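You operate a simulated robot arm through the tools that you are given. There is no shell and no other tool. Be economical: measure what you need, move in short steps, check, and stop when the job is done.

You run a simulated robot arm. Do the job below in one go: nothing can be reset, and whatever is moved stays where it is left.

TASK
Pair the yellow remote in the blue dock tray and put it back.
Fine: switch the power on, press PAIR so that its lamp lights, and switch off after.

The check looks at the end state, three seconds after you hand in, the way a careful person would. Anything else that was tipped, shoved, dropped, spilled or broken makes it a failure.

THE ROBOT
A 7-joint arm with a two-finger parallel gripper, fixed in place. Base frame: the origin is at the foot of the arm, x ahead of it, y to its left, z up. Readings come in cm, degrees, newtons and seconds.
With the tool pointing down near the work surface it reaches from about 24 to 68 cm from the base axis. Its first joint turns from -66.0 to 66.0 degrees. Payload 2.4 kg.
The tool frame sits at the grasp point between the pads (the TCP): z along the fingers, y along the line on which they close. The tips reach 3 cm beyond it. Largest opening 9.4 cm; finger width 2.8, thickness 1; the body of the gripper, 5 by 9.6 cm, starts 5.5 cm behind the TCP.
Orientation is told as [roll, pitch, yaw] about the base's x, y, z axes, in that order, counted from this pose: with the fingers straight down and closing along the base's y, the tool's x points along the base's -x, its y along +y and its z along -z.

THE INTERFACE
- The arm moves only by the tool step_arm. Its argument "plan" is a list of rows, each an object of numbers (a shift or turn left out is 0, a gripper value left out holds the last): "ax", "ay", "az": the turn, a rotation vector about the tool's x, y, z in degrees; "tx", "ty", "tz": the shift along the tool's x, y, z in m; "jaw": the finger opening in m, from 0 to 0.094. In form: [{"ax": .., "ay": .., "az": .., "tx": .., "ty": .., "tz": .., "jaw": ..}, ...]. A call has 1 to 20 rows; each row shifts and turns the commanded pose from where the row before left it, along the tool's axes as they then stand. A row lasts 0.2 s, in which the tool goes at most 5 cm and 8.6 degrees; a call with a longer step from one row to the next is refused whole, and so is a gripper value outside its range. Where a pose cannot be reached the arm comes as near as it can. A force on the tool above 70 N (or 10 N above the force at the start of the call, whichever is more), or a blocked arm, ends the call early, and 0.2 s more pass. The fingers move at their own pace (about 15.3 cm/s each) and stop on an object; they squeeze with about 41 N. The grip force told is the motor's: it shows also when the fingers shut on nothing. Time passes only in rows, and 0.2 s behind the last, so rows that do not move let the fingers close. It gives the time, the measured TCP pose, the force on the tool (base axes), the opening and the grip force at its end, in the units of the frame above (readings bear some noise), with the torque about the TCP (base axes, N m) and any sound that the robot's microphone picked up.
- Cameras (640 x 400 px; columns grow to the right, rows downward): "scene" is fixed at [5.14, 48.87, 144.7]; the picture's right is [-0.58, -0.82, 0.00], its down [-0.46, 0.32, -0.83] and it looks along [0.68, -0.48, -0.56] (base axes); focal length 316 px, centre (320, 200). "wrist" rides on the gripper at [7.6, 1.4, -10.2] in the tool frame; the picture's right is [-0.18, 0.98, 0.00], its down [-0.75, -0.14, -0.64] and it looks along [-0.63, -0.12, 0.77] (tool axes); focal length 243 px, centre (320, 200). There is no depth. A picture from a camera that has moved, and an enlarged one, comes with that camera's place and axes in the base frame and with its lens.
- snapshot(camera): a new picture of that camera. It takes no simulated time.
- zoom(camera, box): a new picture of the part [left, top, right, bottom] of that camera's present view, enlarged. It takes no simulated time.
- job_done(): hands the job in; it is judged then, once.

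Work in short steps. Places have to be worked out from the pictures, the camera data and where the tool is seen: move nearer, look again, correct. Check each grasp and each placing, and mend what went wrong. You have 120 turns and 84 pictures in all, those below and enlarged ones among them. Open the gripper and draw the arm clear of the work before you hand the job in, unless the task says otherwise; then end with one line.

The tools are called after "Call:" as a command line: name --argument value ..., lists and objects as JSON in quotes. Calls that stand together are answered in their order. step_arm: Moves the arm, as the interface text tells. Its arguments: {"type":"object","properties":{"plan":{"type":"array"}},"required":["plan"]} The other tools are called the same way: snapshot (camera) takes a picture; zoom (camera, box) takes an enlarged picture of a part of a camera's view; job_done () hands the job in.

At the start:

```text
clock: 0.0
position: [33.42, 2.22, 118.85]
tool_rot: [0.0, 0.0, 0.0]
ft_force: [-0.1, -0.3, 0.1]
ft_torque: [0.03, -0.01, -0.02]
gripper_width: 9.39
grasp_force: 0.0
```

scene: 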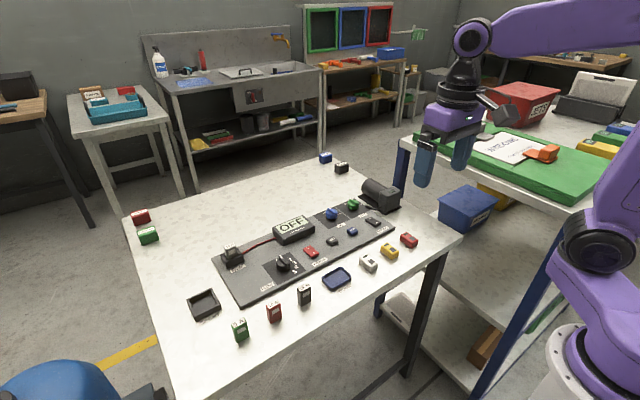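
wrist: 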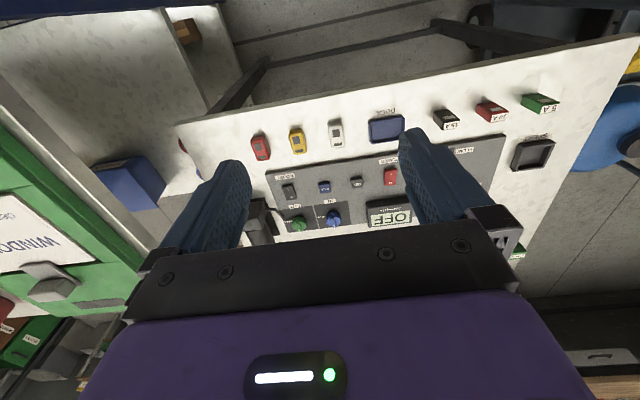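

The table has a panel with switches, a display showing OFF, remotes and a blue dock tray. I zoom in to read the labels.

Call:
zoom --camera "scene" --box '[200, 180, 330, 310]'

Call:
zoom --camera "scene" --box '[300, 170, 430, 300]'

Call:
zoom --camera "wrist" --box '[230, 90, 430, 240]'

```text
3.08 times, centred on (265, 245) of scene
camera zoom: at [5.14, 48.87, 144.7], right [-0.58, -0.82, 0.0], down [-0.46, 0.32, -0.83], along [0.68, -0.48, -0.56], focal length 971 px, centre (489, 62)
```

zoom: 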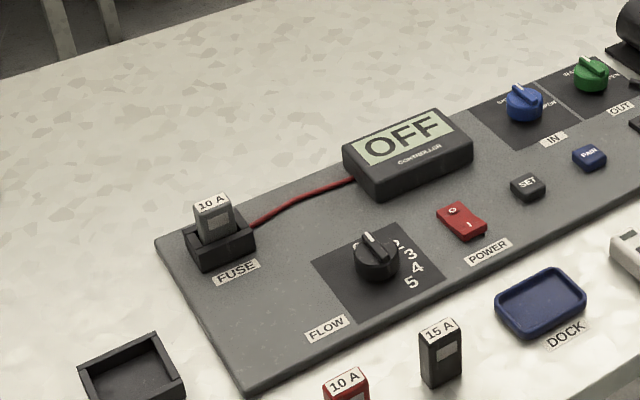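

```text
3.08 times, centred on (365, 235) of scene
camera zoom: at [5.14, 48.87, 144.7], right [-0.58, -0.82, 0.0], down [-0.46, 0.32, -0.83], along [0.68, -0.48, -0.56], focal length 971 px, centre (182, 92)
```

zoom: 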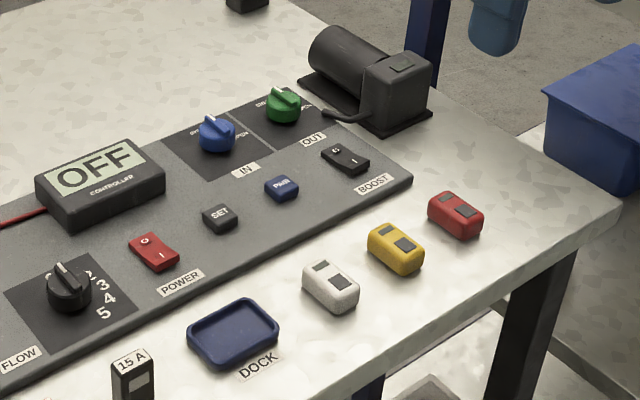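

```text
2.67 times, centred on (330, 165) of wrist
camera zoom: at [25.85, 3.64, 129.08], right [0.18, 0.98, 0.0], down [0.75, -0.14, 0.64], along [0.63, -0.12, -0.77], focal length 647 px, centre (293, 293)
```

zoom: 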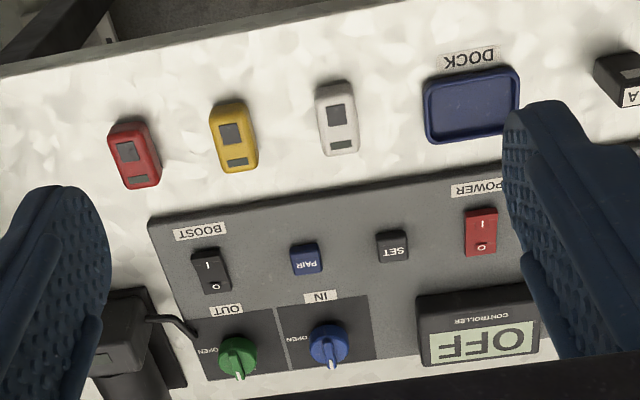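

PAIR is at about (59.7, -1.6, 83.6), the yellow remote at (47, -5), the dock at (48, 13) and POWER at (59, 13). I move lower for a better look.

Call:
step_arm --plan '[{"tx": -0.012, "tz": 0.038}, {"tx": -0.012, "tz": 0.038}, {"tx": -0.012, "tz": 0.038}, {"tx": -0.012, "tz": 0.038}, {"tx": -0.012, "tz": 0.038}, {}]'

Call:
snapshot --camera "wrist"

```text
clock: 1.4
position: [39.5, 2.2, 99.95]
tool_rot: [0.0, 0.0, 0.1]
ft_force: [-0.4, 0.1, -0.6]
ft_torque: [0.0, 0.0, 0.0]
gripper_width: 9.39
grasp_force: 0.0
```

```text
78 pictures are left
camera wrist: at [31.88, 3.62, 110.26], right [0.18, 0.98, 0.0], down [0.75, -0.14, 0.64], along [0.63, -0.12, -0.77], focal length 243 px, centre (320, 200)
```

wrist: 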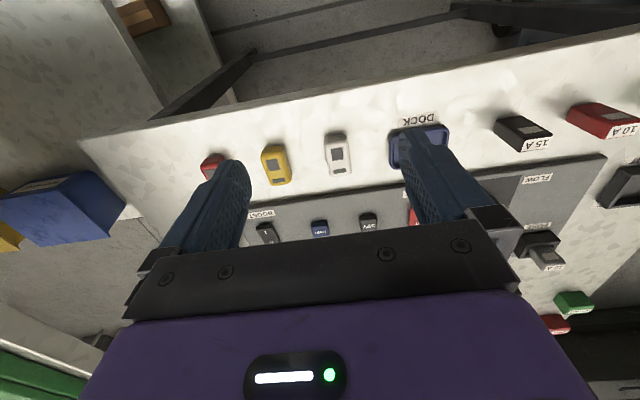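

The view is closer, so I zoom in on the remote and dock.

Call:
zoom --camera "wrist" --box '[240, 100, 400, 200]'

Call:
zoom --camera "scene" --box '[310, 220, 430, 300]'

```text
4.00 times, centred on (320, 150) of wrist
camera zoom: at [31.88, 3.62, 110.26], right [0.18, 0.98, 0.0], down [0.75, -0.14, 0.64], along [0.63, -0.12, -0.77], focal length 970 px, centre (320, 400)
```

zoom: 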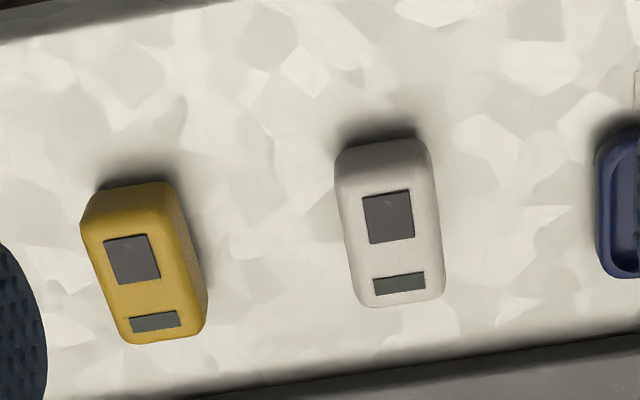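

```text
5.00 times, centred on (370, 260) of scene
camera zoom: at [5.15, 48.87, 144.7], right [-0.58, -0.82, 0.0], down [-0.46, 0.32, -0.83], along [0.68, -0.48, -0.56], focal length 1578 px, centre (70, -100)
```

zoom: 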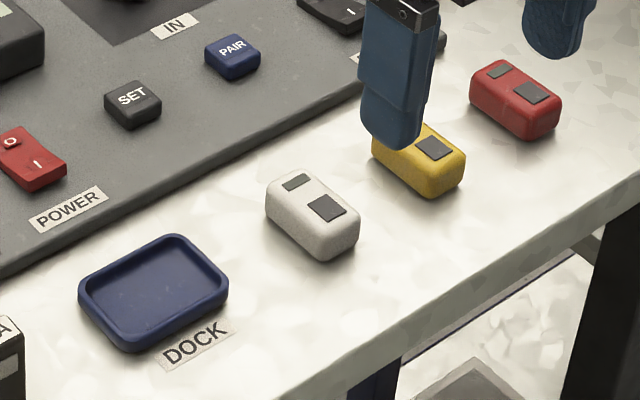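

The yellow remote is centred at about (47.0, -5.0) with its top at z 84.6 and its long side along x. Before planning the placing I look at the dock from in front of it.

Call:
step_arm --plan '[{"ty": 0.04}, {"ty": 0.04}, {"ty": 0.035}, {}]'

Call:
zoom --camera "wrist" --box '[240, 110, 400, 210]'

Call:
zoom --camera "scene" --box '[290, 220, 370, 300]'

```text
clock: 2.4
position: [39.47, 13.67, 99.68]
tool_rot: [0.0, -0.1, 0.1]
ft_force: [-0.2, -0.8, -0.4]
ft_torque: [-0.01, 0.01, 0.02]
gripper_width: 9.39
grasp_force: 0.1
```

```text
4.00 times, centred on (320, 160) of wrist
camera zoom: at [31.91, 15.03, 110.05], right [0.18, 0.98, 0.0], down [0.75, -0.14, 0.64], along [0.63, -0.12, -0.77], focal length 970 px, centre (320, 360)
```

zoom: 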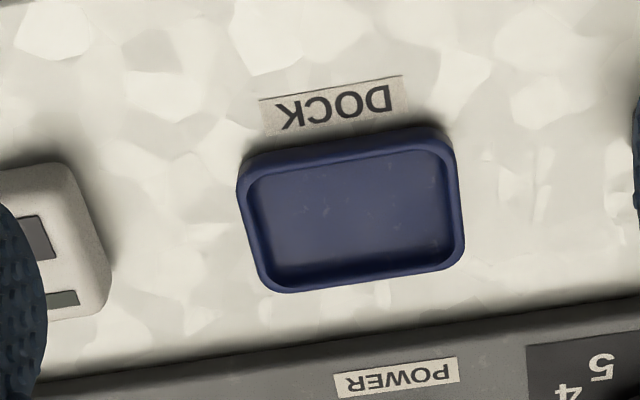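

```text
5.00 times, centred on (330, 260) of scene
camera zoom: at [5.14, 48.87, 144.7], right [-0.58, -0.82, 0.0], down [-0.46, 0.32, -0.83], along [0.68, -0.48, -0.56], focal length 1578 px, centre (270, -100)
```

zoom: 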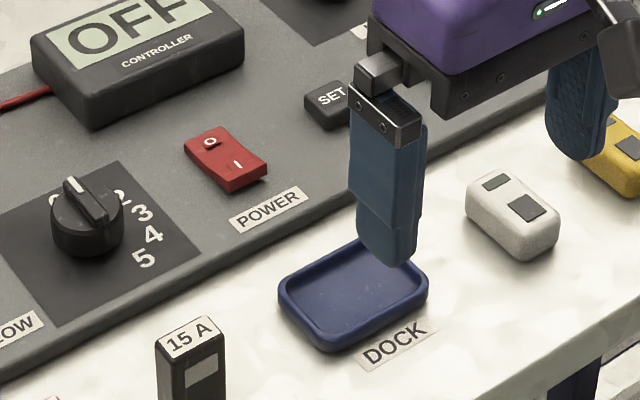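

The dock is centred at about (47.9, 13.2), rim z about 83.5, inside roughly 3.8 (x) by 6.1 (y), so the remote must go in turned 90°. First I go above the yellow remote, narrowing the jaw.

Call:
step_arm --plan '[{"tx": -0.015, "ty": -0.038, "jaw": 0.05}, {"tx": -0.015, "ty": -0.038}, {"tx": -0.015, "ty": -0.038}, {"tx": -0.015, "ty": -0.038}, {"tx": -0.015, "ty": -0.035}, {"tz": 0.03}, {"tz": 0.03}, {"tz": 0.03}, {}]'

Call:
snapshot --camera "wrist"

Call:
zoom --camera "scene" --box '[340, 190, 440, 290]'

```text
clock: 4.4
position: [47.15, -4.88, 91.01]
tool_rot: [0.0, 0.0, 0.1]
ft_force: [0.7, 0.3, 0.8]
ft_torque: [0.0, -0.02, -0.01]
gripper_width: 5.01
grasp_force: 0.2
```

```text
73 pictures are left
camera wrist: at [39.46, -3.5, 101.23], right [0.18, 0.98, 0.0], down [0.75, -0.14, 0.64], along [0.63, -0.12, -0.77], focal length 243 px, centre (320, 200)
```

wrist: 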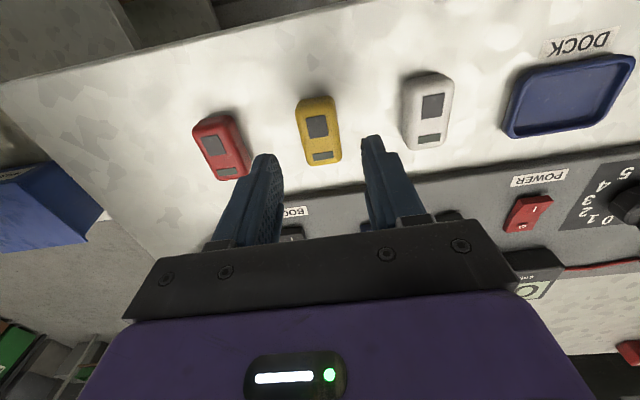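

```text
4.00 times, centred on (390, 240) of scene
camera zoom: at [5.15, 48.87, 144.7], right [-0.58, -0.82, 0.0], down [-0.46, 0.32, -0.83], along [0.68, -0.48, -0.56], focal length 1262 px, centre (40, 40)
```

zoom: 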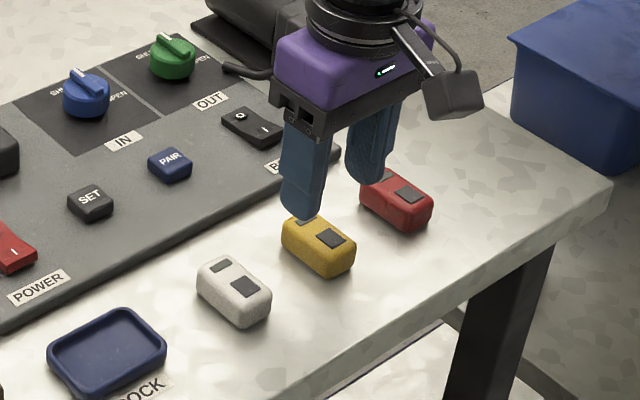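

The fingers straddle the remote at about (46.8, -4.9). I descend to TCP z about 86.4 and close.

Call:
step_arm --plan '[{"tx": 0.003, "tz": 0.016}, {"tz": 0.015}, {"tz": 0.015}, {}, {"jaw": 0.0}, {}, {}]'

Call:
snapshot --camera "wrist"

```text
clock: 6.0
position: [46.69, -4.86, 86.13]
tool_rot: [0.1, 0.0, 0.1]
ft_force: [0.3, 1.3, 0.0]
ft_torque: [0.01, -0.01, 0.01]
gripper_width: 2.87
grasp_force: 41.1
```

```text
71 pictures are left
camera wrist: at [39.04, -3.51, 96.49], right [0.18, 0.98, 0.0], down [0.75, -0.14, 0.64], along [0.63, -0.12, -0.77], focal length 243 px, centre (320, 200)
```

wrist: 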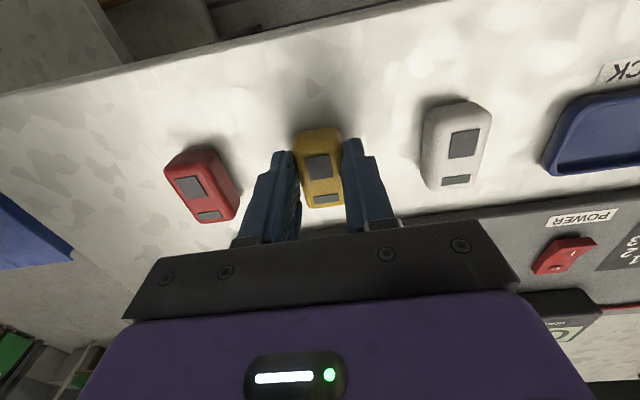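

It's gripped at 2.87 cm with the pick pose (46.69, -4.86, 86.1). I lift, carry it over the dock and turn 90°.

Call:
step_arm --plan '[{"tz": -0.03}, {"tz": -0.03}, {"tz": -0.03}, {"ty": 0.04, "tx": -0.003}, {"ty": 0.04, "tx": -0.003}, {"ty": 0.04, "tx": -0.003}, {"ty": 0.04, "tx": -0.003}, {"ty": 0.021}, {}]'

Call:
step_arm --plan '[{"az": 8.2}, {"az": 8.2}, {"az": 8.2}, {"az": 8.2}, {"az": 8.2}, {"az": 8.2}, {"az": 8.2}, {"az": 8.2}, {"az": 8.2}, {"az": 8.2}, {"az": 8.0}, {}]'

Call:
snapshot --camera "wrist"

Call:
zoom --camera "scene" --box '[290, 200, 390, 300]'

```text
clock: 8.0
position: [48.05, 13.21, 95.12]
tool_rot: [0.0, 0.0, 0.0]
ft_force: [0.4, 0.3, 0.0]
ft_torque: [0.03, 0.01, 0.0]
gripper_width: 2.87
grasp_force: 41.5
```

```text
clock: 10.6
position: [47.87, 13.1, 95.19]
tool_rot: [0.0, 0.0, -90.1]
ft_force: [-0.1, -0.6, 0.1]
ft_torque: [0.02, 0.01, -0.02]
gripper_width: 2.89
grasp_force: 40.6
```

```text
70 pictures are left
camera wrist: at [49.34, 20.77, 105.49], right [0.98, -0.19, 0.0], down [-0.14, -0.75, 0.64], along [-0.12, -0.63, -0.77], focal length 243 px, centre (320, 200)
```

wrist: 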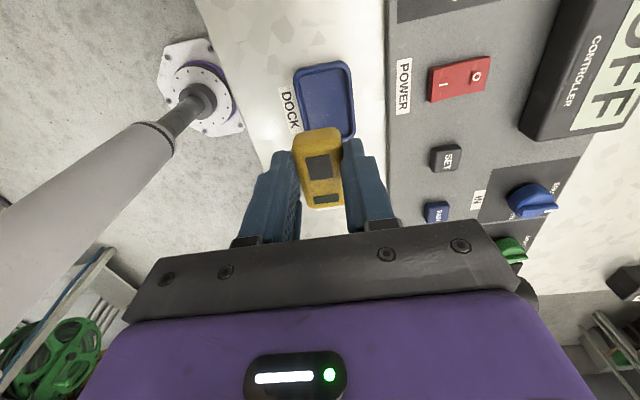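

```text
4.00 times, centred on (340, 250) of scene
camera zoom: at [5.15, 48.87, 144.7], right [-0.58, -0.82, 0.0], down [-0.46, 0.32, -0.83], along [0.68, -0.48, -0.56], focal length 1262 px, centre (240, 0)
```

zoom: 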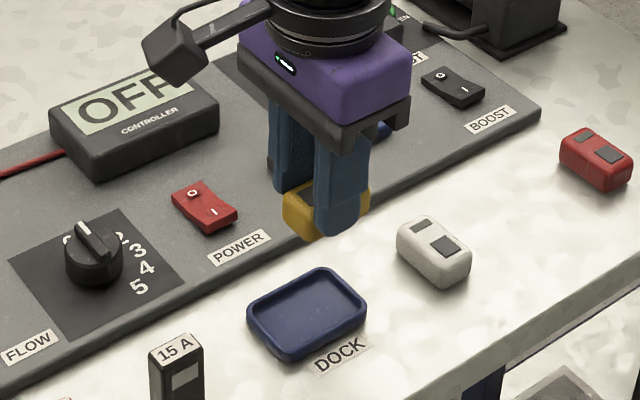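

The remote hangs over the dock. I lower to just above the rim and check the alignment.

Call:
step_arm --plan '[{"tz": 0.02}, {"tz": 0.02}, {"tz": 0.015}, {}]'

Call:
zoom --camera "wrist" --box '[240, 70, 400, 220]'

Call:
zoom --camera "scene" --box '[300, 230, 380, 300]'

```text
clock: 11.6
position: [47.81, 13.19, 89.73]
tool_rot: [0.0, 0.0, -90.0]
ft_force: [-0.3, -1.2, -0.8]
ft_torque: [-0.01, 0.01, 0.0]
gripper_width: 2.86
grasp_force: 40.8
```

```text
2.67 times, centred on (320, 145) of wrist
camera zoom: at [49.27, 20.76, 100.05], right [0.98, -0.18, 0.0], down [-0.14, -0.75, 0.64], along [-0.12, -0.63, -0.77], focal length 647 px, centre (320, 347)
```

zoom: 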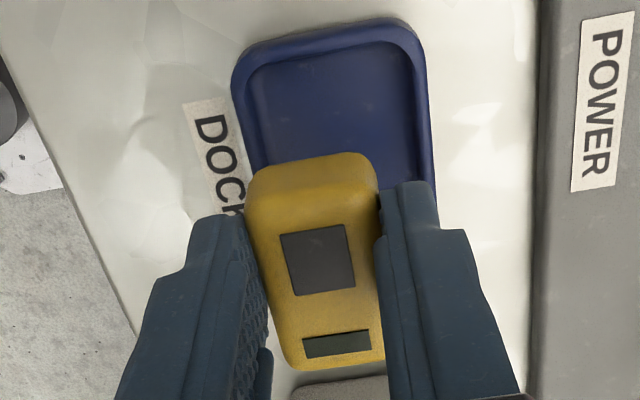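

```text
5.71 times, centred on (340, 265) of scene
camera zoom: at [5.15, 48.87, 144.7], right [-0.58, -0.82, 0.0], down [-0.46, 0.32, -0.83], along [0.68, -0.48, -0.56], focal length 1803 px, centre (206, -171)
```

zoom: 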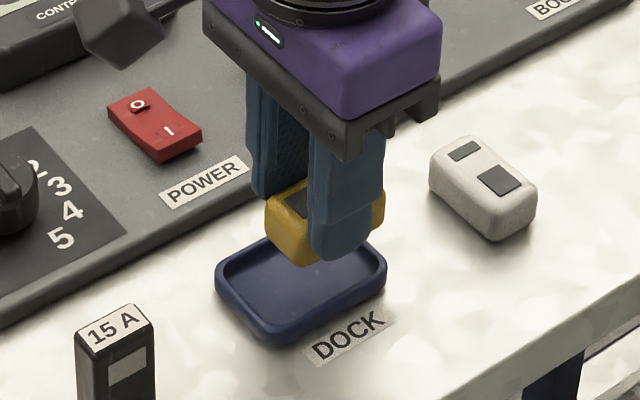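

By this view the dock centre is at x about 48.4, so I shift 0.6 cm in +x, lower to just above contact and check.

Call:
step_arm --plan '[{"ty": 0.006}, {"tz": 0.01}, {"tz": 0.01}, {"tz": 0.005}, {}]'

Call:
zoom --camera "wrist" --box '[240, 70, 400, 220]'

Call:
zoom --camera "scene" --box '[300, 230, 380, 300]'

```text
clock: 12.8
position: [48.41, 13.33, 87.24]
tool_rot: [0.1, 0.0, -90.0]
ft_force: [-6.1, -0.5, 24.6]
ft_torque: [-0.87, 0.21, -0.22]
gripper_width: 2.89
grasp_force: 41.3
```

```text
2.67 times, centred on (320, 145) of wrist
camera zoom: at [49.86, 20.81, 97.55], right [0.98, -0.18, 0.0], down [-0.14, -0.75, 0.64], along [-0.12, -0.63, -0.77], focal length 647 px, centre (320, 347)
```

zoom: 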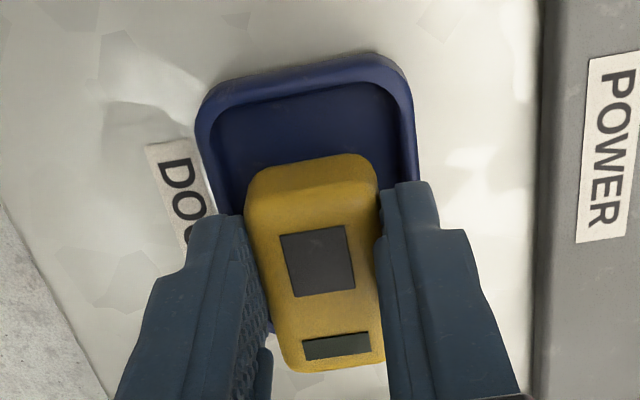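

```text
5.71 times, centred on (340, 265) of scene
camera zoom: at [5.09, 48.86, 144.71], right [-0.58, -0.82, 0.0], down [-0.46, 0.32, -0.83], along [0.68, -0.48, -0.56], focal length 1803 px, centre (206, -171)
```

zoom: 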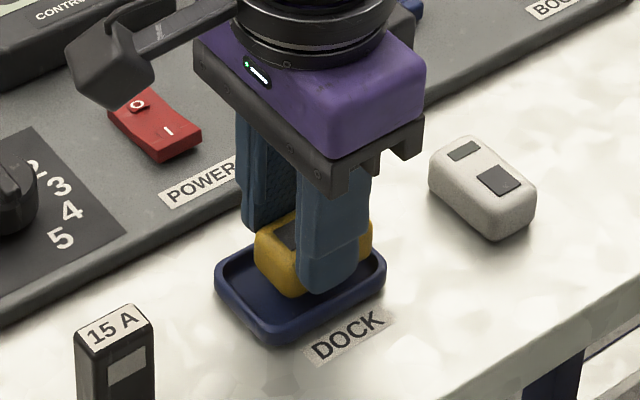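

The contact (24 N, torque about x of -0.87) puts the far end of the remote on the -y rim at y about 9.8. I lift, shift 0.45 cm in +y and lower again carefully.

Call:
step_arm --plan '[{"tz": -0.01}, {"tx": 0.0045, "ty": 0.001}, {"tz": 0.005}, {"tz": 0.004}, {"tz": 0.003}, {}]'

Call:
zoom --camera "scene" --box '[300, 230, 380, 300]'

```text
clock: 14.2
position: [48.66, 13.62, 87.07]
tool_rot: [0.0, 0.0, -90.0]
ft_force: [-0.2, -0.2, -1.5]
ft_torque: [-0.01, -0.04, 0.03]
gripper_width: 2.85
grasp_force: 40.6
```

```text
5.71 times, centred on (340, 265) of scene
camera zoom: at [5.15, 48.87, 144.7], right [-0.58, -0.82, 0.0], down [-0.46, 0.32, -0.83], along [0.68, -0.48, -0.56], focal length 1803 px, centre (206, -171)
```

zoom: 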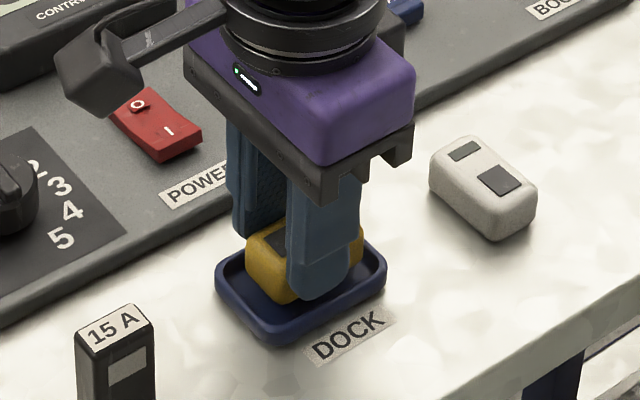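

No contact at 87.07 now, so it has cleared the rim. I lower in small steps until it touches the floor.

Call:
step_arm --plan '[{"tz": 0.002}, {"tz": 0.002}, {}]'

Call:
step_arm --plan '[{"tz": 0.002}, {}]'

Call:
zoom --camera "wrist" --box '[240, 70, 400, 220]'

```text
clock: 15.0
position: [48.49, 13.65, 86.52]
tool_rot: [-0.1, 0.0, -90.0]
ft_force: [-0.2, 0.2, -1.0]
ft_torque: [0.02, 0.01, -0.04]
gripper_width: 2.88
grasp_force: 41.1
```

```text
clock: 15.6
position: [48.57, 13.6, 86.43]
tool_rot: [0.1, 0.0, -89.8]
ft_force: [-5.3, -0.4, 20.5]
ft_torque: [0.32, 0.18, 0.09]
gripper_width: 2.87
grasp_force: 41.1
```

```text
2.67 times, centred on (320, 145) of wrist
camera zoom: at [49.93, 21.24, 96.79], right [0.98, -0.18, 0.0], down [-0.14, -0.75, 0.64], along [-0.12, -0.63, -0.77], focal length 647 px, centre (320, 347)
```

zoom: 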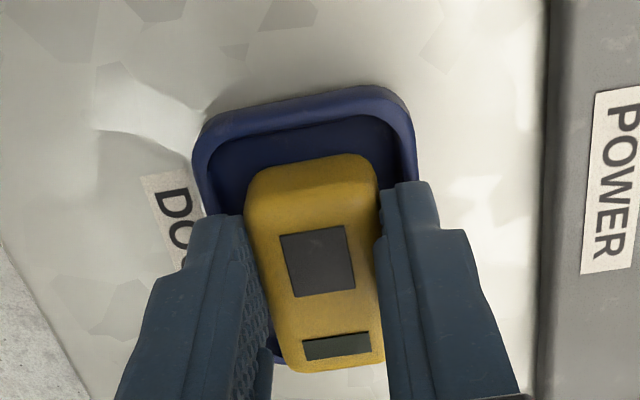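

Contact at 86.43 fits the dock floor. I raise 1 mm to relieve the force, open slightly and look.

Call:
step_arm --plan '[{"tz": -0.0015}, {"jaw": 0.04}, {}, {"tz": -0.02}, {"tz": -0.03}, {"tz": -0.03}, {}]'

Call:
zoom --camera "wrist" --box '[240, 40, 400, 190]'

Call:
zoom --camera "scene" --box '[300, 220, 390, 300]'

```text
clock: 17.2
position: [48.68, 13.68, 94.61]
tool_rot: [0.1, 0.0, -90.0]
ft_force: [0.2, -0.5, -0.9]
ft_torque: [-0.01, 0.01, 0.0]
gripper_width: 3.97
grasp_force: 0.1
```

```text
2.67 times, centred on (320, 115) of wrist
camera zoom: at [50.03, 21.37, 104.82], right [0.98, -0.18, 0.0], down [-0.14, -0.75, 0.64], along [-0.12, -0.63, -0.77], focal length 647 px, centre (320, 427)
```

zoom: 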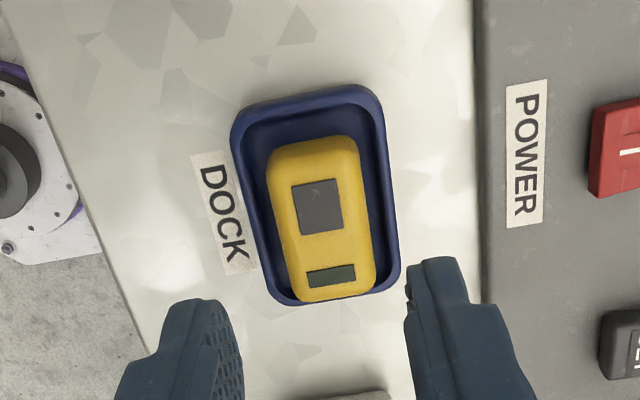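

```text
5.00 times, centred on (345, 260) of scene
camera zoom: at [5.14, 48.87, 144.7], right [-0.58, -0.82, 0.0], down [-0.46, 0.32, -0.83], along [0.68, -0.48, -0.56], focal length 1578 px, centre (195, -100)
```

zoom: 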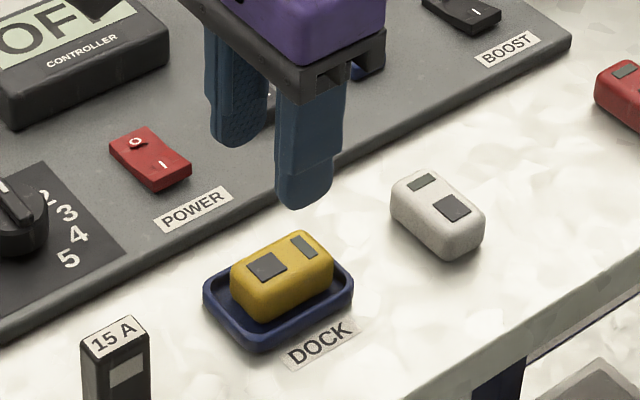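

The remote sits in the dock. The power rocker spans x about 57.3–61.7 at y about 13.4, with "I" at its near end. I move above the I end with fingers closed and check.

Call:
step_arm --plan '[{"ty": 0.031, "tx": -0.001, "jaw": 0}, {"ty": 0.031, "tx": -0.001}, {"ty": 0.03, "tx": -0.001}, {"tz": 0.025}, {}]'

Call:
snapshot --camera "wrist"

Call:
zoom --camera "scene" --box '[270, 200, 360, 290]'

```text
clock: 18.4
position: [57.8, 13.34, 91.86]
tool_rot: [0.1, -0.1, -90.0]
ft_force: [0.0, 0.3, -0.1]
ft_torque: [0.03, 0.0, 0.0]
gripper_width: 0.0
grasp_force: 32.7
```

```text
60 pictures are left
camera wrist: at [59.25, 20.94, 102.19], right [0.98, -0.18, 0.0], down [-0.14, -0.75, 0.64], along [-0.12, -0.63, -0.77], focal length 243 px, centre (320, 200)
```

wrist: 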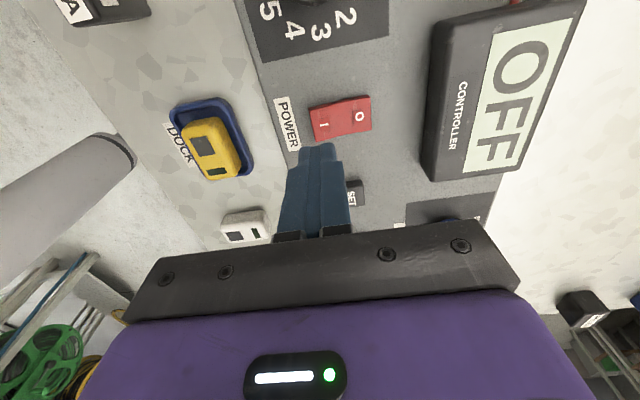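

```text
4.44 times, centred on (315, 245) of scene
camera zoom: at [5.15, 48.87, 144.7], right [-0.58, -0.82, 0.0], down [-0.46, 0.32, -0.83], along [0.68, -0.48, -0.56], focal length 1403 px, centre (342, 0)
```

zoom: 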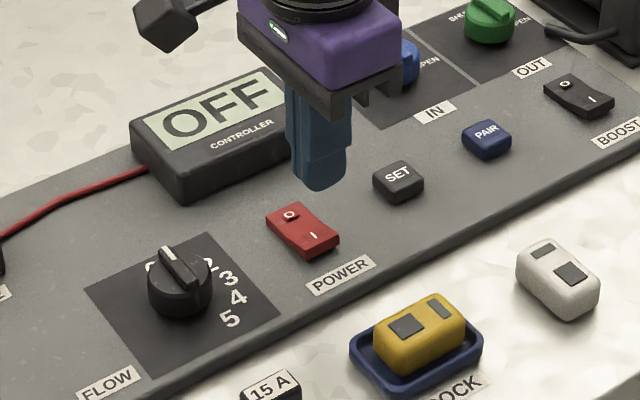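

Alignment over the I end is good (I at about (58.0, 13.4)). I descend toward it.

Call:
step_arm --plan '[{"tz": 0.02, "tx": 0.001}, {"tz": 0.012}, {"tz": 0.003}, {"tz": 0.003}, {}]'

```text
clock: 19.6
position: [57.82, 13.41, 88.17]
tool_rot: [0.0, 0.0, -90.0]
ft_force: [0.1, 0.3, -0.3]
ft_torque: [0.02, 0.01, 0.0]
gripper_width: 0.0
grasp_force: 33.0
```

No contact yet at 88.17, so I go on in 2 mm steps.

Call:
step_arm --plan '[{"tz": 0.002}, {"tz": 0.002}, {"tz": 0.002}, {}]'

Call:
zoom --camera "scene" --box '[270, 200, 350, 280]'

```text
clock: 20.6
position: [57.8, 13.42, 87.56]
tool_rot: [-0.1, 0.0, -89.9]
ft_force: [-0.5, -0.1, 0.5]
ft_torque: [0.02, 0.05, -0.01]
gripper_width: 0.0
grasp_force: 32.9
```

```text
5.00 times, centred on (310, 240) of scene
camera zoom: at [5.14, 48.87, 144.7], right [-0.58, -0.82, 0.0], down [-0.46, 0.32, -0.83], along [0.68, -0.48, -0.56], focal length 1578 px, centre (370, 0)
```

zoom: 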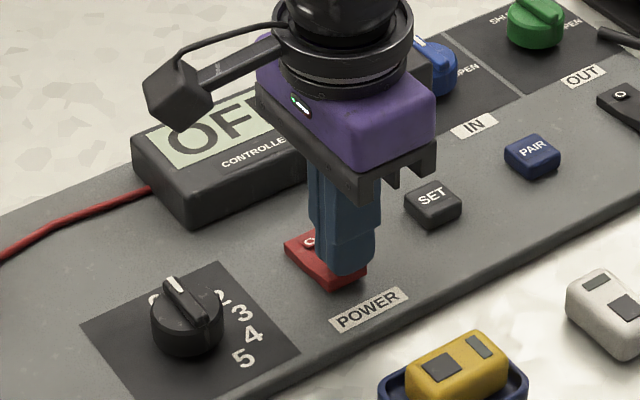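

The tips are almost on the rocker, so I press further in small steps.

Call:
step_arm --plan '[{"tz": 0.002}, {"tz": 0.002}, {}]'

```text
clock: 21.4
position: [57.85, 13.44, 87.19]
tool_rot: [0.1, 0.0, -90.0]
ft_force: [-1.0, 0.8, 0.7]
ft_torque: [-0.02, -0.01, 0.0]
gripper_width: 0.03
grasp_force: 33.3
```

Call:
step_arm --plan '[{"tz": 0.002}, {"tz": 0.002}, {}]'

Call:
zoom --camera "scene" --box '[270, 200, 350, 280]'

```text
clock: 22.2
position: [57.93, 13.5, 87.13]
tool_rot: [0.2, 0.0, -89.9]
ft_force: [-9.2, -1.3, 27.5]
ft_torque: [-0.08, 0.0, 0.0]
gripper_width: 0.0
grasp_force: 32.9
```

```text
5.00 times, centred on (310, 240) of scene
camera zoom: at [5.07, 48.85, 144.71], right [-0.58, -0.82, 0.0], down [-0.46, 0.32, -0.83], along [0.68, -0.48, -0.56], focal length 1578 px, centre (370, 0)
```

zoom: 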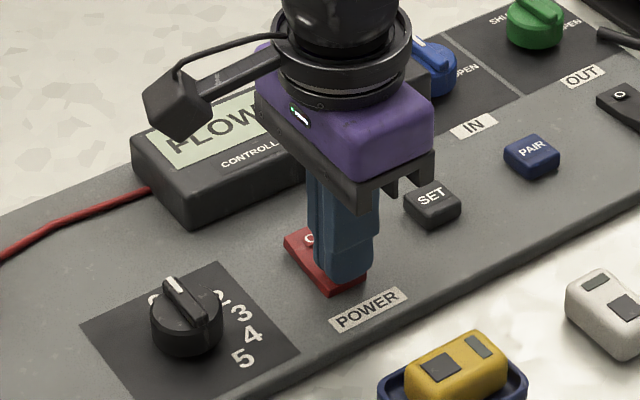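

The display now reads "FLOW…", so the power is on. I raise and look.

Call:
step_arm --plan '[{"tz": -0.005}, {"tz": -0.03}, {"tz": -0.04}, {"tx": -0.045}, {"tx": -0.045}, {}]'

Call:
zoom --camera "scene" --box '[260, 180, 400, 300]'

Call:
snapshot --camera "wrist"

```text
clock: 23.6
position: [57.91, 4.47, 94.46]
tool_rot: [0.0, -0.1, -89.8]
ft_force: [-1.0, -0.9, 0.0]
ft_torque: [-0.02, 0.02, -0.02]
gripper_width: 0.0
grasp_force: 33.3
```

```text
3.33 times, centred on (330, 240) of scene
camera zoom: at [5.15, 48.87, 144.7], right [-0.58, -0.82, 0.0], down [-0.46, 0.32, -0.83], along [0.68, -0.48, -0.56], focal length 1052 px, centre (287, 67)
```

zoom: 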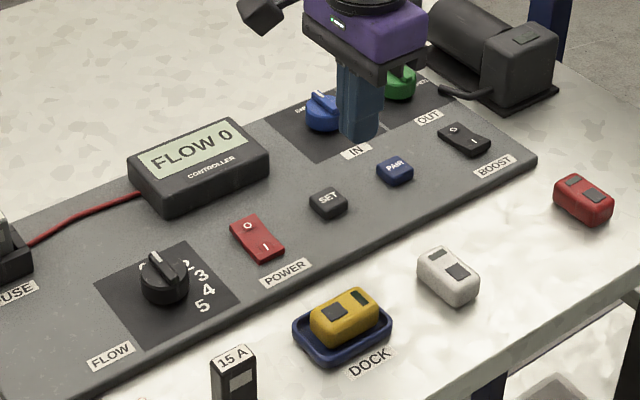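

```text
55 pictures are left
camera wrist: at [59.28, 12.01, 104.7], right [0.98, -0.18, 0.0], down [-0.14, -0.75, 0.64], along [-0.12, -0.63, -0.77], focal length 243 px, centre (320, 200)
```

wrist: 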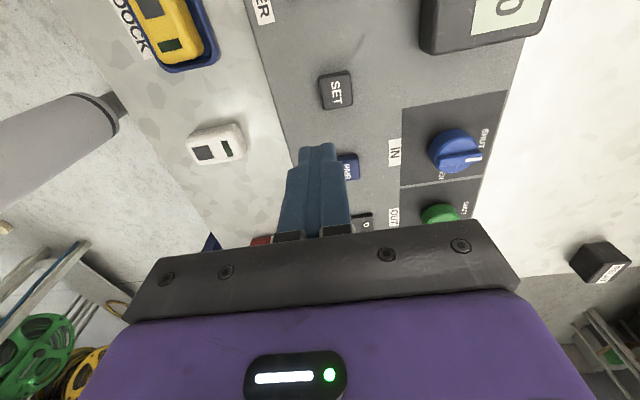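

The controller reads FLOW 0. PAIR is at about (59.75, -1.55); I move above it and descend.

Call:
step_arm --plan '[{"ty": 0.009, "tx": -0.03}, {"ty": 0.009, "tx": -0.03}, {"tz": 0.03}, {"tz": 0.02}, {"tz": 0.01}, {}]'

Call:
zoom --camera "scene" --box '[310, 180, 390, 260]'

Call:
zoom --camera "wrist" --box '[240, 80, 400, 220]'

```text
clock: 25.0
position: [59.64, -1.57, 88.19]
tool_rot: [0.0, 0.0, -90.1]
ft_force: [0.8, -0.6, 0.5]
ft_torque: [-0.01, 0.02, 0.03]
gripper_width: 0.0
grasp_force: 32.6
```

```text
5.00 times, centred on (350, 220) of scene
camera zoom: at [5.15, 48.87, 144.7], right [-0.58, -0.82, 0.0], down [-0.46, 0.32, -0.83], along [0.68, -0.48, -0.56], focal length 1578 px, centre (170, 100)
```

zoom: 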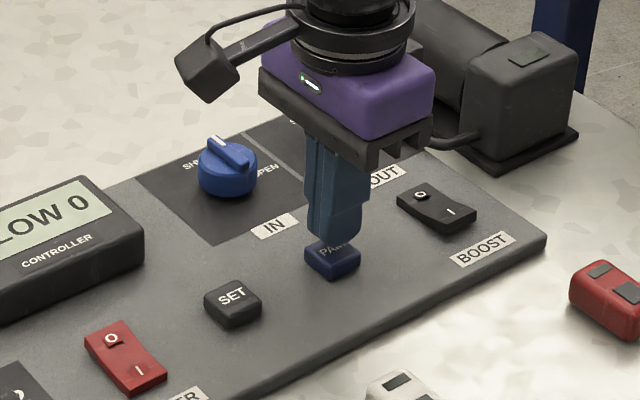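

```text
2.86 times, centred on (320, 150) of wrist
camera zoom: at [61.11, 5.99, 98.48], right [0.98, -0.18, 0.0], down [-0.14, -0.75, 0.64], along [-0.12, -0.63, -0.77], focal length 693 px, centre (320, 343)
```

zoom: 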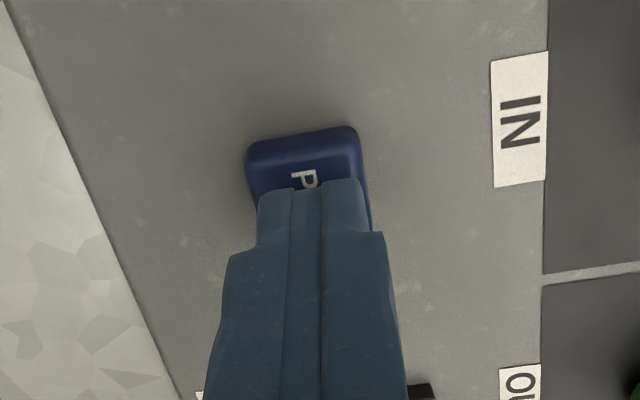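

The tips are above PAIR. I press down in small steps.

Call:
step_arm --plan '[{"tz": 0.004}, {"tz": 0.003}, {"tz": 0.002}, {"tz": 0.002}, {"tz": 0.002}, {}]'

Call:
zoom --camera "scene" --box '[270, 180, 390, 300]'

```text
clock: 26.4
position: [59.72, -1.57, 87.16]
tool_rot: [0.1, 0.1, -90.0]
ft_force: [1.3, 0.1, 4.4]
ft_torque: [0.0, -0.03, 0.01]
gripper_width: 0.02
grasp_force: 33.2
heard: click
```

```text
3.33 times, centred on (330, 240) of scene
camera zoom: at [5.14, 48.87, 144.7], right [-0.58, -0.82, 0.0], down [-0.46, 0.32, -0.83], along [0.68, -0.48, -0.56], focal length 1052 px, centre (287, 67)
```

zoom: 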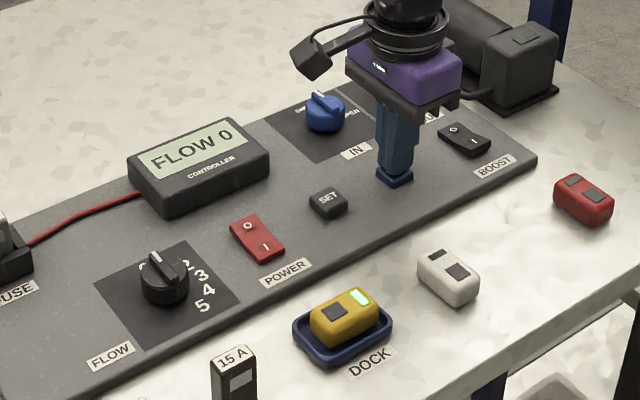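

A click was heard and the yellow remote's lamp is lit. I release and check that it stays lit.

Call:
step_arm --plan '[{"tz": -0.005}, {"tz": -0.03}, {"tz": -0.035}, {"tx": 0.04}, {"tx": 0.04}, {"tx": 0.04}, {"tx": 0.031, "ty": 0.01}, {}]'

Call:
zoom --camera "scene" --box '[260, 180, 400, 300]'

```text
clock: 28.2
position: [60.72, 13.79, 93.76]
tool_rot: [0.0, 0.0, -90.1]
ft_force: [0.4, 0.0, -0.4]
ft_torque: [0.0, -0.03, 0.0]
gripper_width: 0.01
grasp_force: 32.5
```

```text
3.33 times, centred on (330, 240) of scene
camera zoom: at [5.14, 48.87, 144.7], right [-0.58, -0.82, 0.0], down [-0.46, 0.32, -0.83], along [0.68, -0.48, -0.56], focal length 1052 px, centre (287, 67)
```

zoom: 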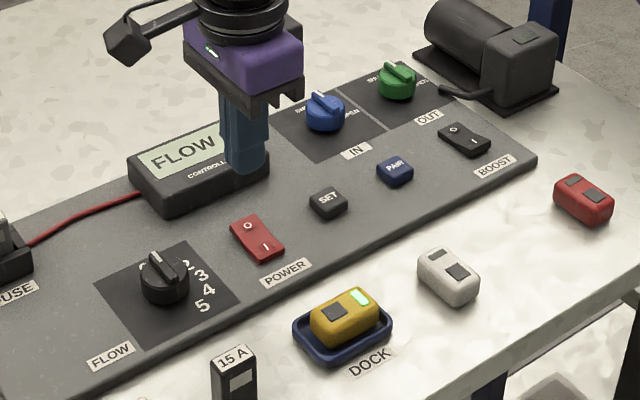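

The lamp stays lit. Now I press the O end of the power rocker at about (61.2, 13.5).

Call:
step_arm --plan '[{"ty": 0.005, "tx": -0.003}, {"tz": 0.03}, {"tz": 0.02}, {"tz": 0.005}, {"tz": 0.003}, {}]'

Call:
zoom --camera "scene" --box '[270, 190, 350, 270]'

```text
clock: 29.6
position: [61.14, 13.2, 88.14]
tool_rot: [0.0, 0.0, -90.0]
ft_force: [0.0, 0.4, -0.6]
ft_torque: [0.01, 0.01, -0.02]
gripper_width: 0.02
grasp_force: 32.3
```

```text
5.00 times, centred on (310, 230) of scene
camera zoom: at [5.14, 48.87, 144.7], right [-0.58, -0.82, 0.0], down [-0.46, 0.32, -0.83], along [0.68, -0.48, -0.56], focal length 1578 px, centre (370, 50)
```

zoom: 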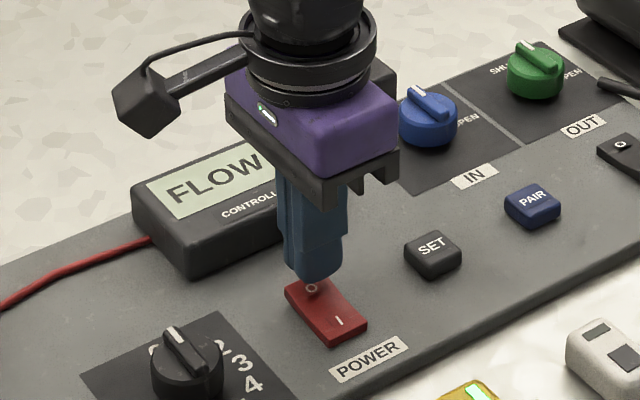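

The tip is above the O mark. I press down in small steps.

Call:
step_arm --plan '[{"tz": 0.003}, {"tz": 0.003}, {"tz": 0.002}, {"tz": 0.002}, {}]'

Call:
step_arm --plan '[{"tz": 0.002}, {"tz": 0.002}, {}]'

Call:
zoom --camera "scene" --box '[270, 190, 350, 270]'

```text
clock: 30.8
position: [61.02, 13.27, 87.1]
tool_rot: [0.0, 0.0, -90.0]
ft_force: [1.0, 0.5, 1.5]
ft_torque: [0.01, -0.06, -0.03]
gripper_width: 0.0
grasp_force: 32.8
```

```text
clock: 31.6
position: [61.12, 13.26, 87.07]
tool_rot: [0.2, 0.1, -89.9]
ft_force: [-13.5, -3.5, 38.1]
ft_torque: [-0.06, 0.77, 0.04]
gripper_width: 0.01
grasp_force: 32.6
```

```text
5.00 times, centred on (310, 230) of scene
camera zoom: at [5.04, 48.85, 144.72], right [-0.58, -0.82, 0.0], down [-0.45, 0.32, -0.83], along [0.68, -0.48, -0.56], focal length 1578 px, centre (370, 50)
```

zoom: 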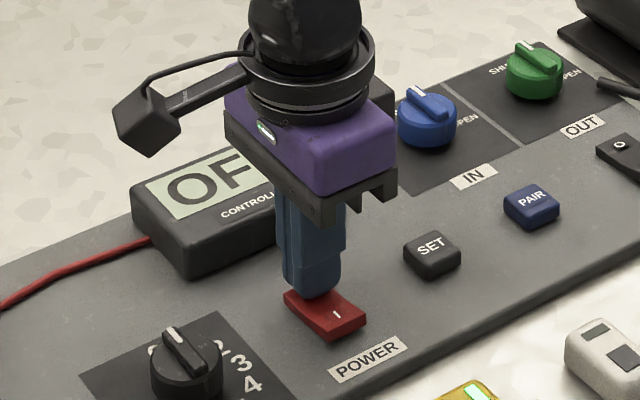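

It's switched off and the lamp is still lit. I raise, return over the dock with the jaw at 4 cm and check.

Call:
step_arm --plan '[{"tz": -0.008}, {"tz": -0.03}, {"tz": -0.03}, {"ty": -0.042}, {"ty": -0.042, "tx": 0.004}, {"ty": -0.042, "jaw": 0.042}, {}]'

Call:
zoom --camera "wrist" --box '[240, 40, 400, 190]'

Call:
zoom --camera "scene" --box '[260, 180, 400, 300]'

```text
clock: 33.2
position: [48.31, 13.64, 93.6]
tool_rot: [0.0, 0.0, -90.0]
ft_force: [0.0, 0.6, -0.5]
ft_torque: [-0.04, -0.04, -0.03]
gripper_width: 4.2
grasp_force: 0.1
```

```text
2.67 times, centred on (320, 115) of wrist
camera zoom: at [49.72, 21.26, 103.86], right [0.98, -0.18, 0.0], down [-0.14, -0.75, 0.64], along [-0.12, -0.63, -0.77], focal length 647 px, centre (320, 427)
```

zoom: 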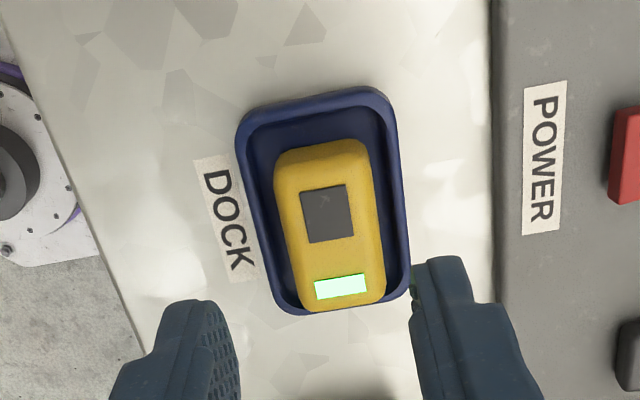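

```text
3.33 times, centred on (330, 240) of scene
camera zoom: at [5.14, 48.87, 144.7], right [-0.58, -0.82, 0.0], down [-0.46, 0.32, -0.83], along [0.68, -0.48, -0.56], focal length 1052 px, centre (287, 67)
```

zoom: 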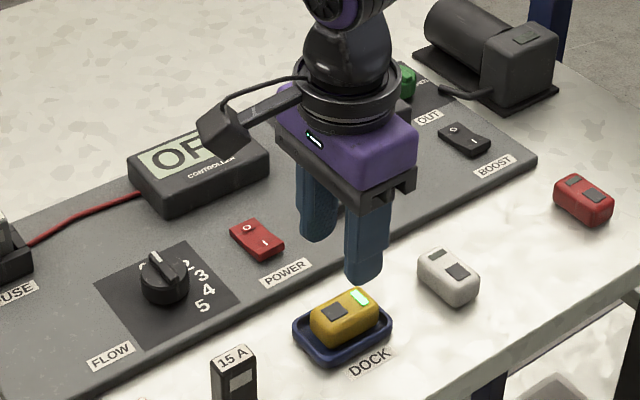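

The remote is at x about 48.5, so I shift 0.2 cm, descend to 86.6, grip and lift slightly.

Call:
step_arm --plan '[{"ty": 0.002, "tz": 0.02}, {"tz": 0.02}, {"tz": 0.02}, {"tz": 0.01}, {}, {"jaw": 0}, {}, {}]'

Call:
step_arm --plan '[{"tz": -0.015}, {"tz": -0.02}, {"tz": -0.03}, {"tz": -0.025}, {}]'

Call:
zoom --camera "wrist" --box '[240, 70, 400, 220]'

Call:
zoom --camera "scene" --box '[290, 210, 390, 300]'

```text
clock: 35.0
position: [48.75, 13.71, 86.59]
tool_rot: [0.0, 0.0, -90.0]
ft_force: [0.0, 0.6, 0.0]
ft_torque: [0.0, -0.02, 0.02]
gripper_width: 2.88
grasp_force: 40.9
```

```text
clock: 36.2
position: [48.49, 13.71, 95.77]
tool_rot: [0.0, 0.0, -90.1]
ft_force: [0.5, 0.2, -0.2]
ft_torque: [0.03, -0.02, -0.02]
gripper_width: 2.86
grasp_force: 40.5
```

```text
2.67 times, centred on (320, 145) of wrist
camera zoom: at [49.95, 21.24, 106.08], right [0.98, -0.18, 0.0], down [-0.14, -0.75, 0.64], along [-0.12, -0.63, -0.77], focal length 647 px, centre (320, 347)
```

zoom: 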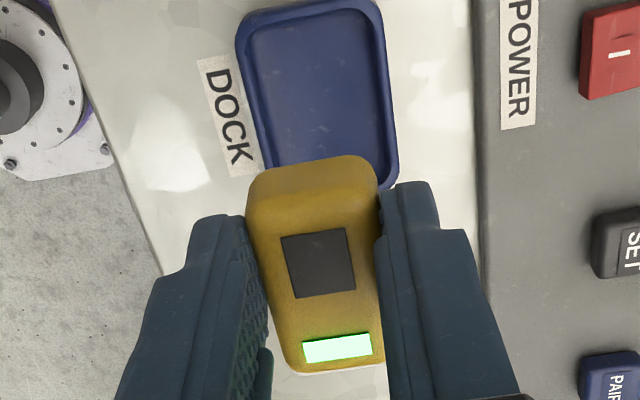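

```text
4.44 times, centred on (340, 255) of scene
camera zoom: at [5.14, 48.87, 144.7], right [-0.58, -0.82, 0.0], down [-0.46, 0.32, -0.83], along [0.68, -0.48, -0.56], focal length 1403 px, centre (231, -44)
```

zoom: 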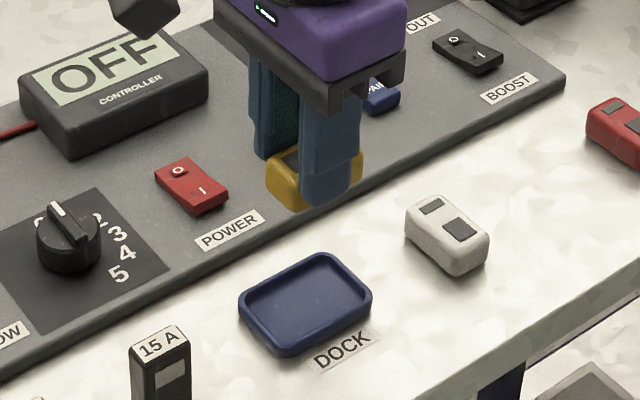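

It's held the same way as before with the lamp lit. I rotate back and move above the original spot.

Call:
step_arm --plan '[{"az": -8.2}, {"az": -8.2}, {"az": -8.2}, {"az": -8.2}, {"az": -8.2}, {"az": -8.2}, {"az": -8.2}, {"az": -8.2}, {"az": -8.2}, {"az": -8.2}, {"az": -8.0}, {}]'

Call:
step_arm --plan '[{"ty": -0.037, "tx": 0.004}, {"ty": -0.037, "tx": 0.004}, {"ty": -0.037, "tx": 0.004}, {"ty": -0.037, "tx": 0.004}, {"ty": -0.037, "tx": 0.002}, {}]'

```text
clock: 38.8
position: [48.73, 13.62, 95.47]
tool_rot: [0.0, -0.1, 0.2]
ft_force: [-1.1, 0.3, -1.2]
ft_torque: [-0.02, -0.01, -0.01]
gripper_width: 2.86
grasp_force: 40.9
```

```text
clock: 40.2
position: [46.73, -4.82, 95.84]
tool_rot: [0.0, 0.1, 0.0]
ft_force: [0.2, -0.4, -0.4]
ft_torque: [0.01, 0.01, -0.03]
gripper_width: 2.84
grasp_force: 40.7
```

I am over the original spot and lower to just above the surface.

Call:
step_arm --plan '[{"tz": 0.03}, {"tz": 0.03}, {"tz": 0.02}, {"tz": 0.01}, {}]'

Call:
step_arm --plan '[{"tz": 0.002}, {"tz": 0.002}, {"tz": 0.002}, {}]'

```text
clock: 41.4
position: [46.97, -4.92, 86.7]
tool_rot: [0.0, 0.1, 0.0]
ft_force: [-0.1, 0.4, -0.9]
ft_torque: [0.0, 0.02, -0.01]
gripper_width: 2.88
grasp_force: 40.9
```

```text
clock: 42.4
position: [46.82, -4.96, 86.18]
tool_rot: [0.0, -0.1, 0.1]
ft_force: [-5.9, 0.6, 24.5]
ft_torque: [0.03, 0.11, -0.01]
gripper_width: 2.85
grasp_force: 40.8
```

It has touched down (24 N at 86.18, same height as the pick). I release, rise straight up and check.

Call:
step_arm --plan '[{"tz": -0.001}, {"jaw": 0.05}, {}, {"tz": -0.03}, {"tz": -0.04}, {"tz": -0.04}, {"tx": 0.04, "tz": -0.02}, {"tx": 0.04, "tz": -0.02}, {}]'

Call:
zoom --camera "scene" --box '[240, 170, 440, 320]'

Call:
snapshot --camera "scene"

Call:
zoom --camera "wrist" --box '[220, 80, 420, 230]'

```text
clock: 44.4
position: [38.87, -5.16, 100.95]
tool_rot: [0.0, 0.1, 0.0]
ft_force: [0.1, 0.0, 0.4]
ft_torque: [0.03, -0.02, 0.03]
gripper_width: 5.03
grasp_force: 0.0
```

```text
2.67 times, centred on (340, 245) of scene
camera zoom: at [5.14, 48.87, 144.7], right [-0.58, -0.82, 0.0], down [-0.46, 0.32, -0.83], along [0.68, -0.48, -0.56], focal length 842 px, centre (267, 80)
```

zoom: 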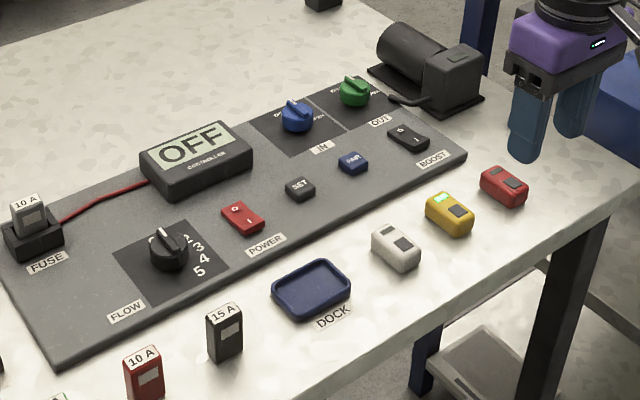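

```text
43 pictures are left
```

scene: 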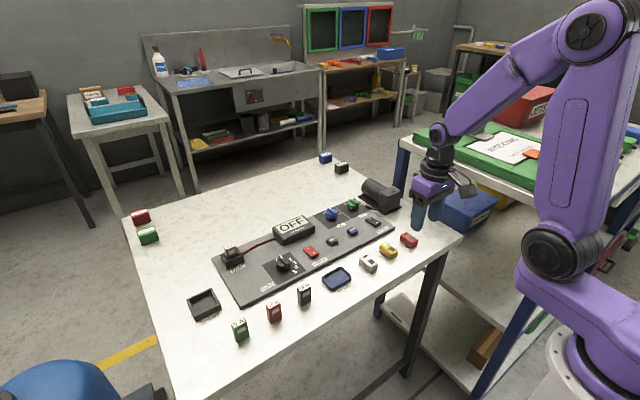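

```text
2.67 times, centred on (320, 155) of wrist
camera zoom: at [31.22, -3.62, 111.38], right [0.18, 0.98, 0.0], down [0.75, -0.14, 0.64], along [0.63, -0.12, -0.77], focal length 647 px, centre (320, 320)
```

zoom: 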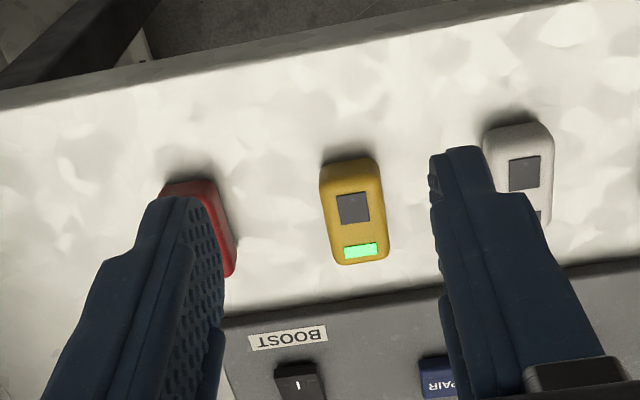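

The remote is back in its place with its lamp lit, the display reads OFF, nothing else has moved, and the arm is clear. I hand in.

Call:
job_done

```text
The job is handed in.
```

The yellow remote is paired with its lamp lit and back in its original spot, the power is switched off again, and nothing else was moved.
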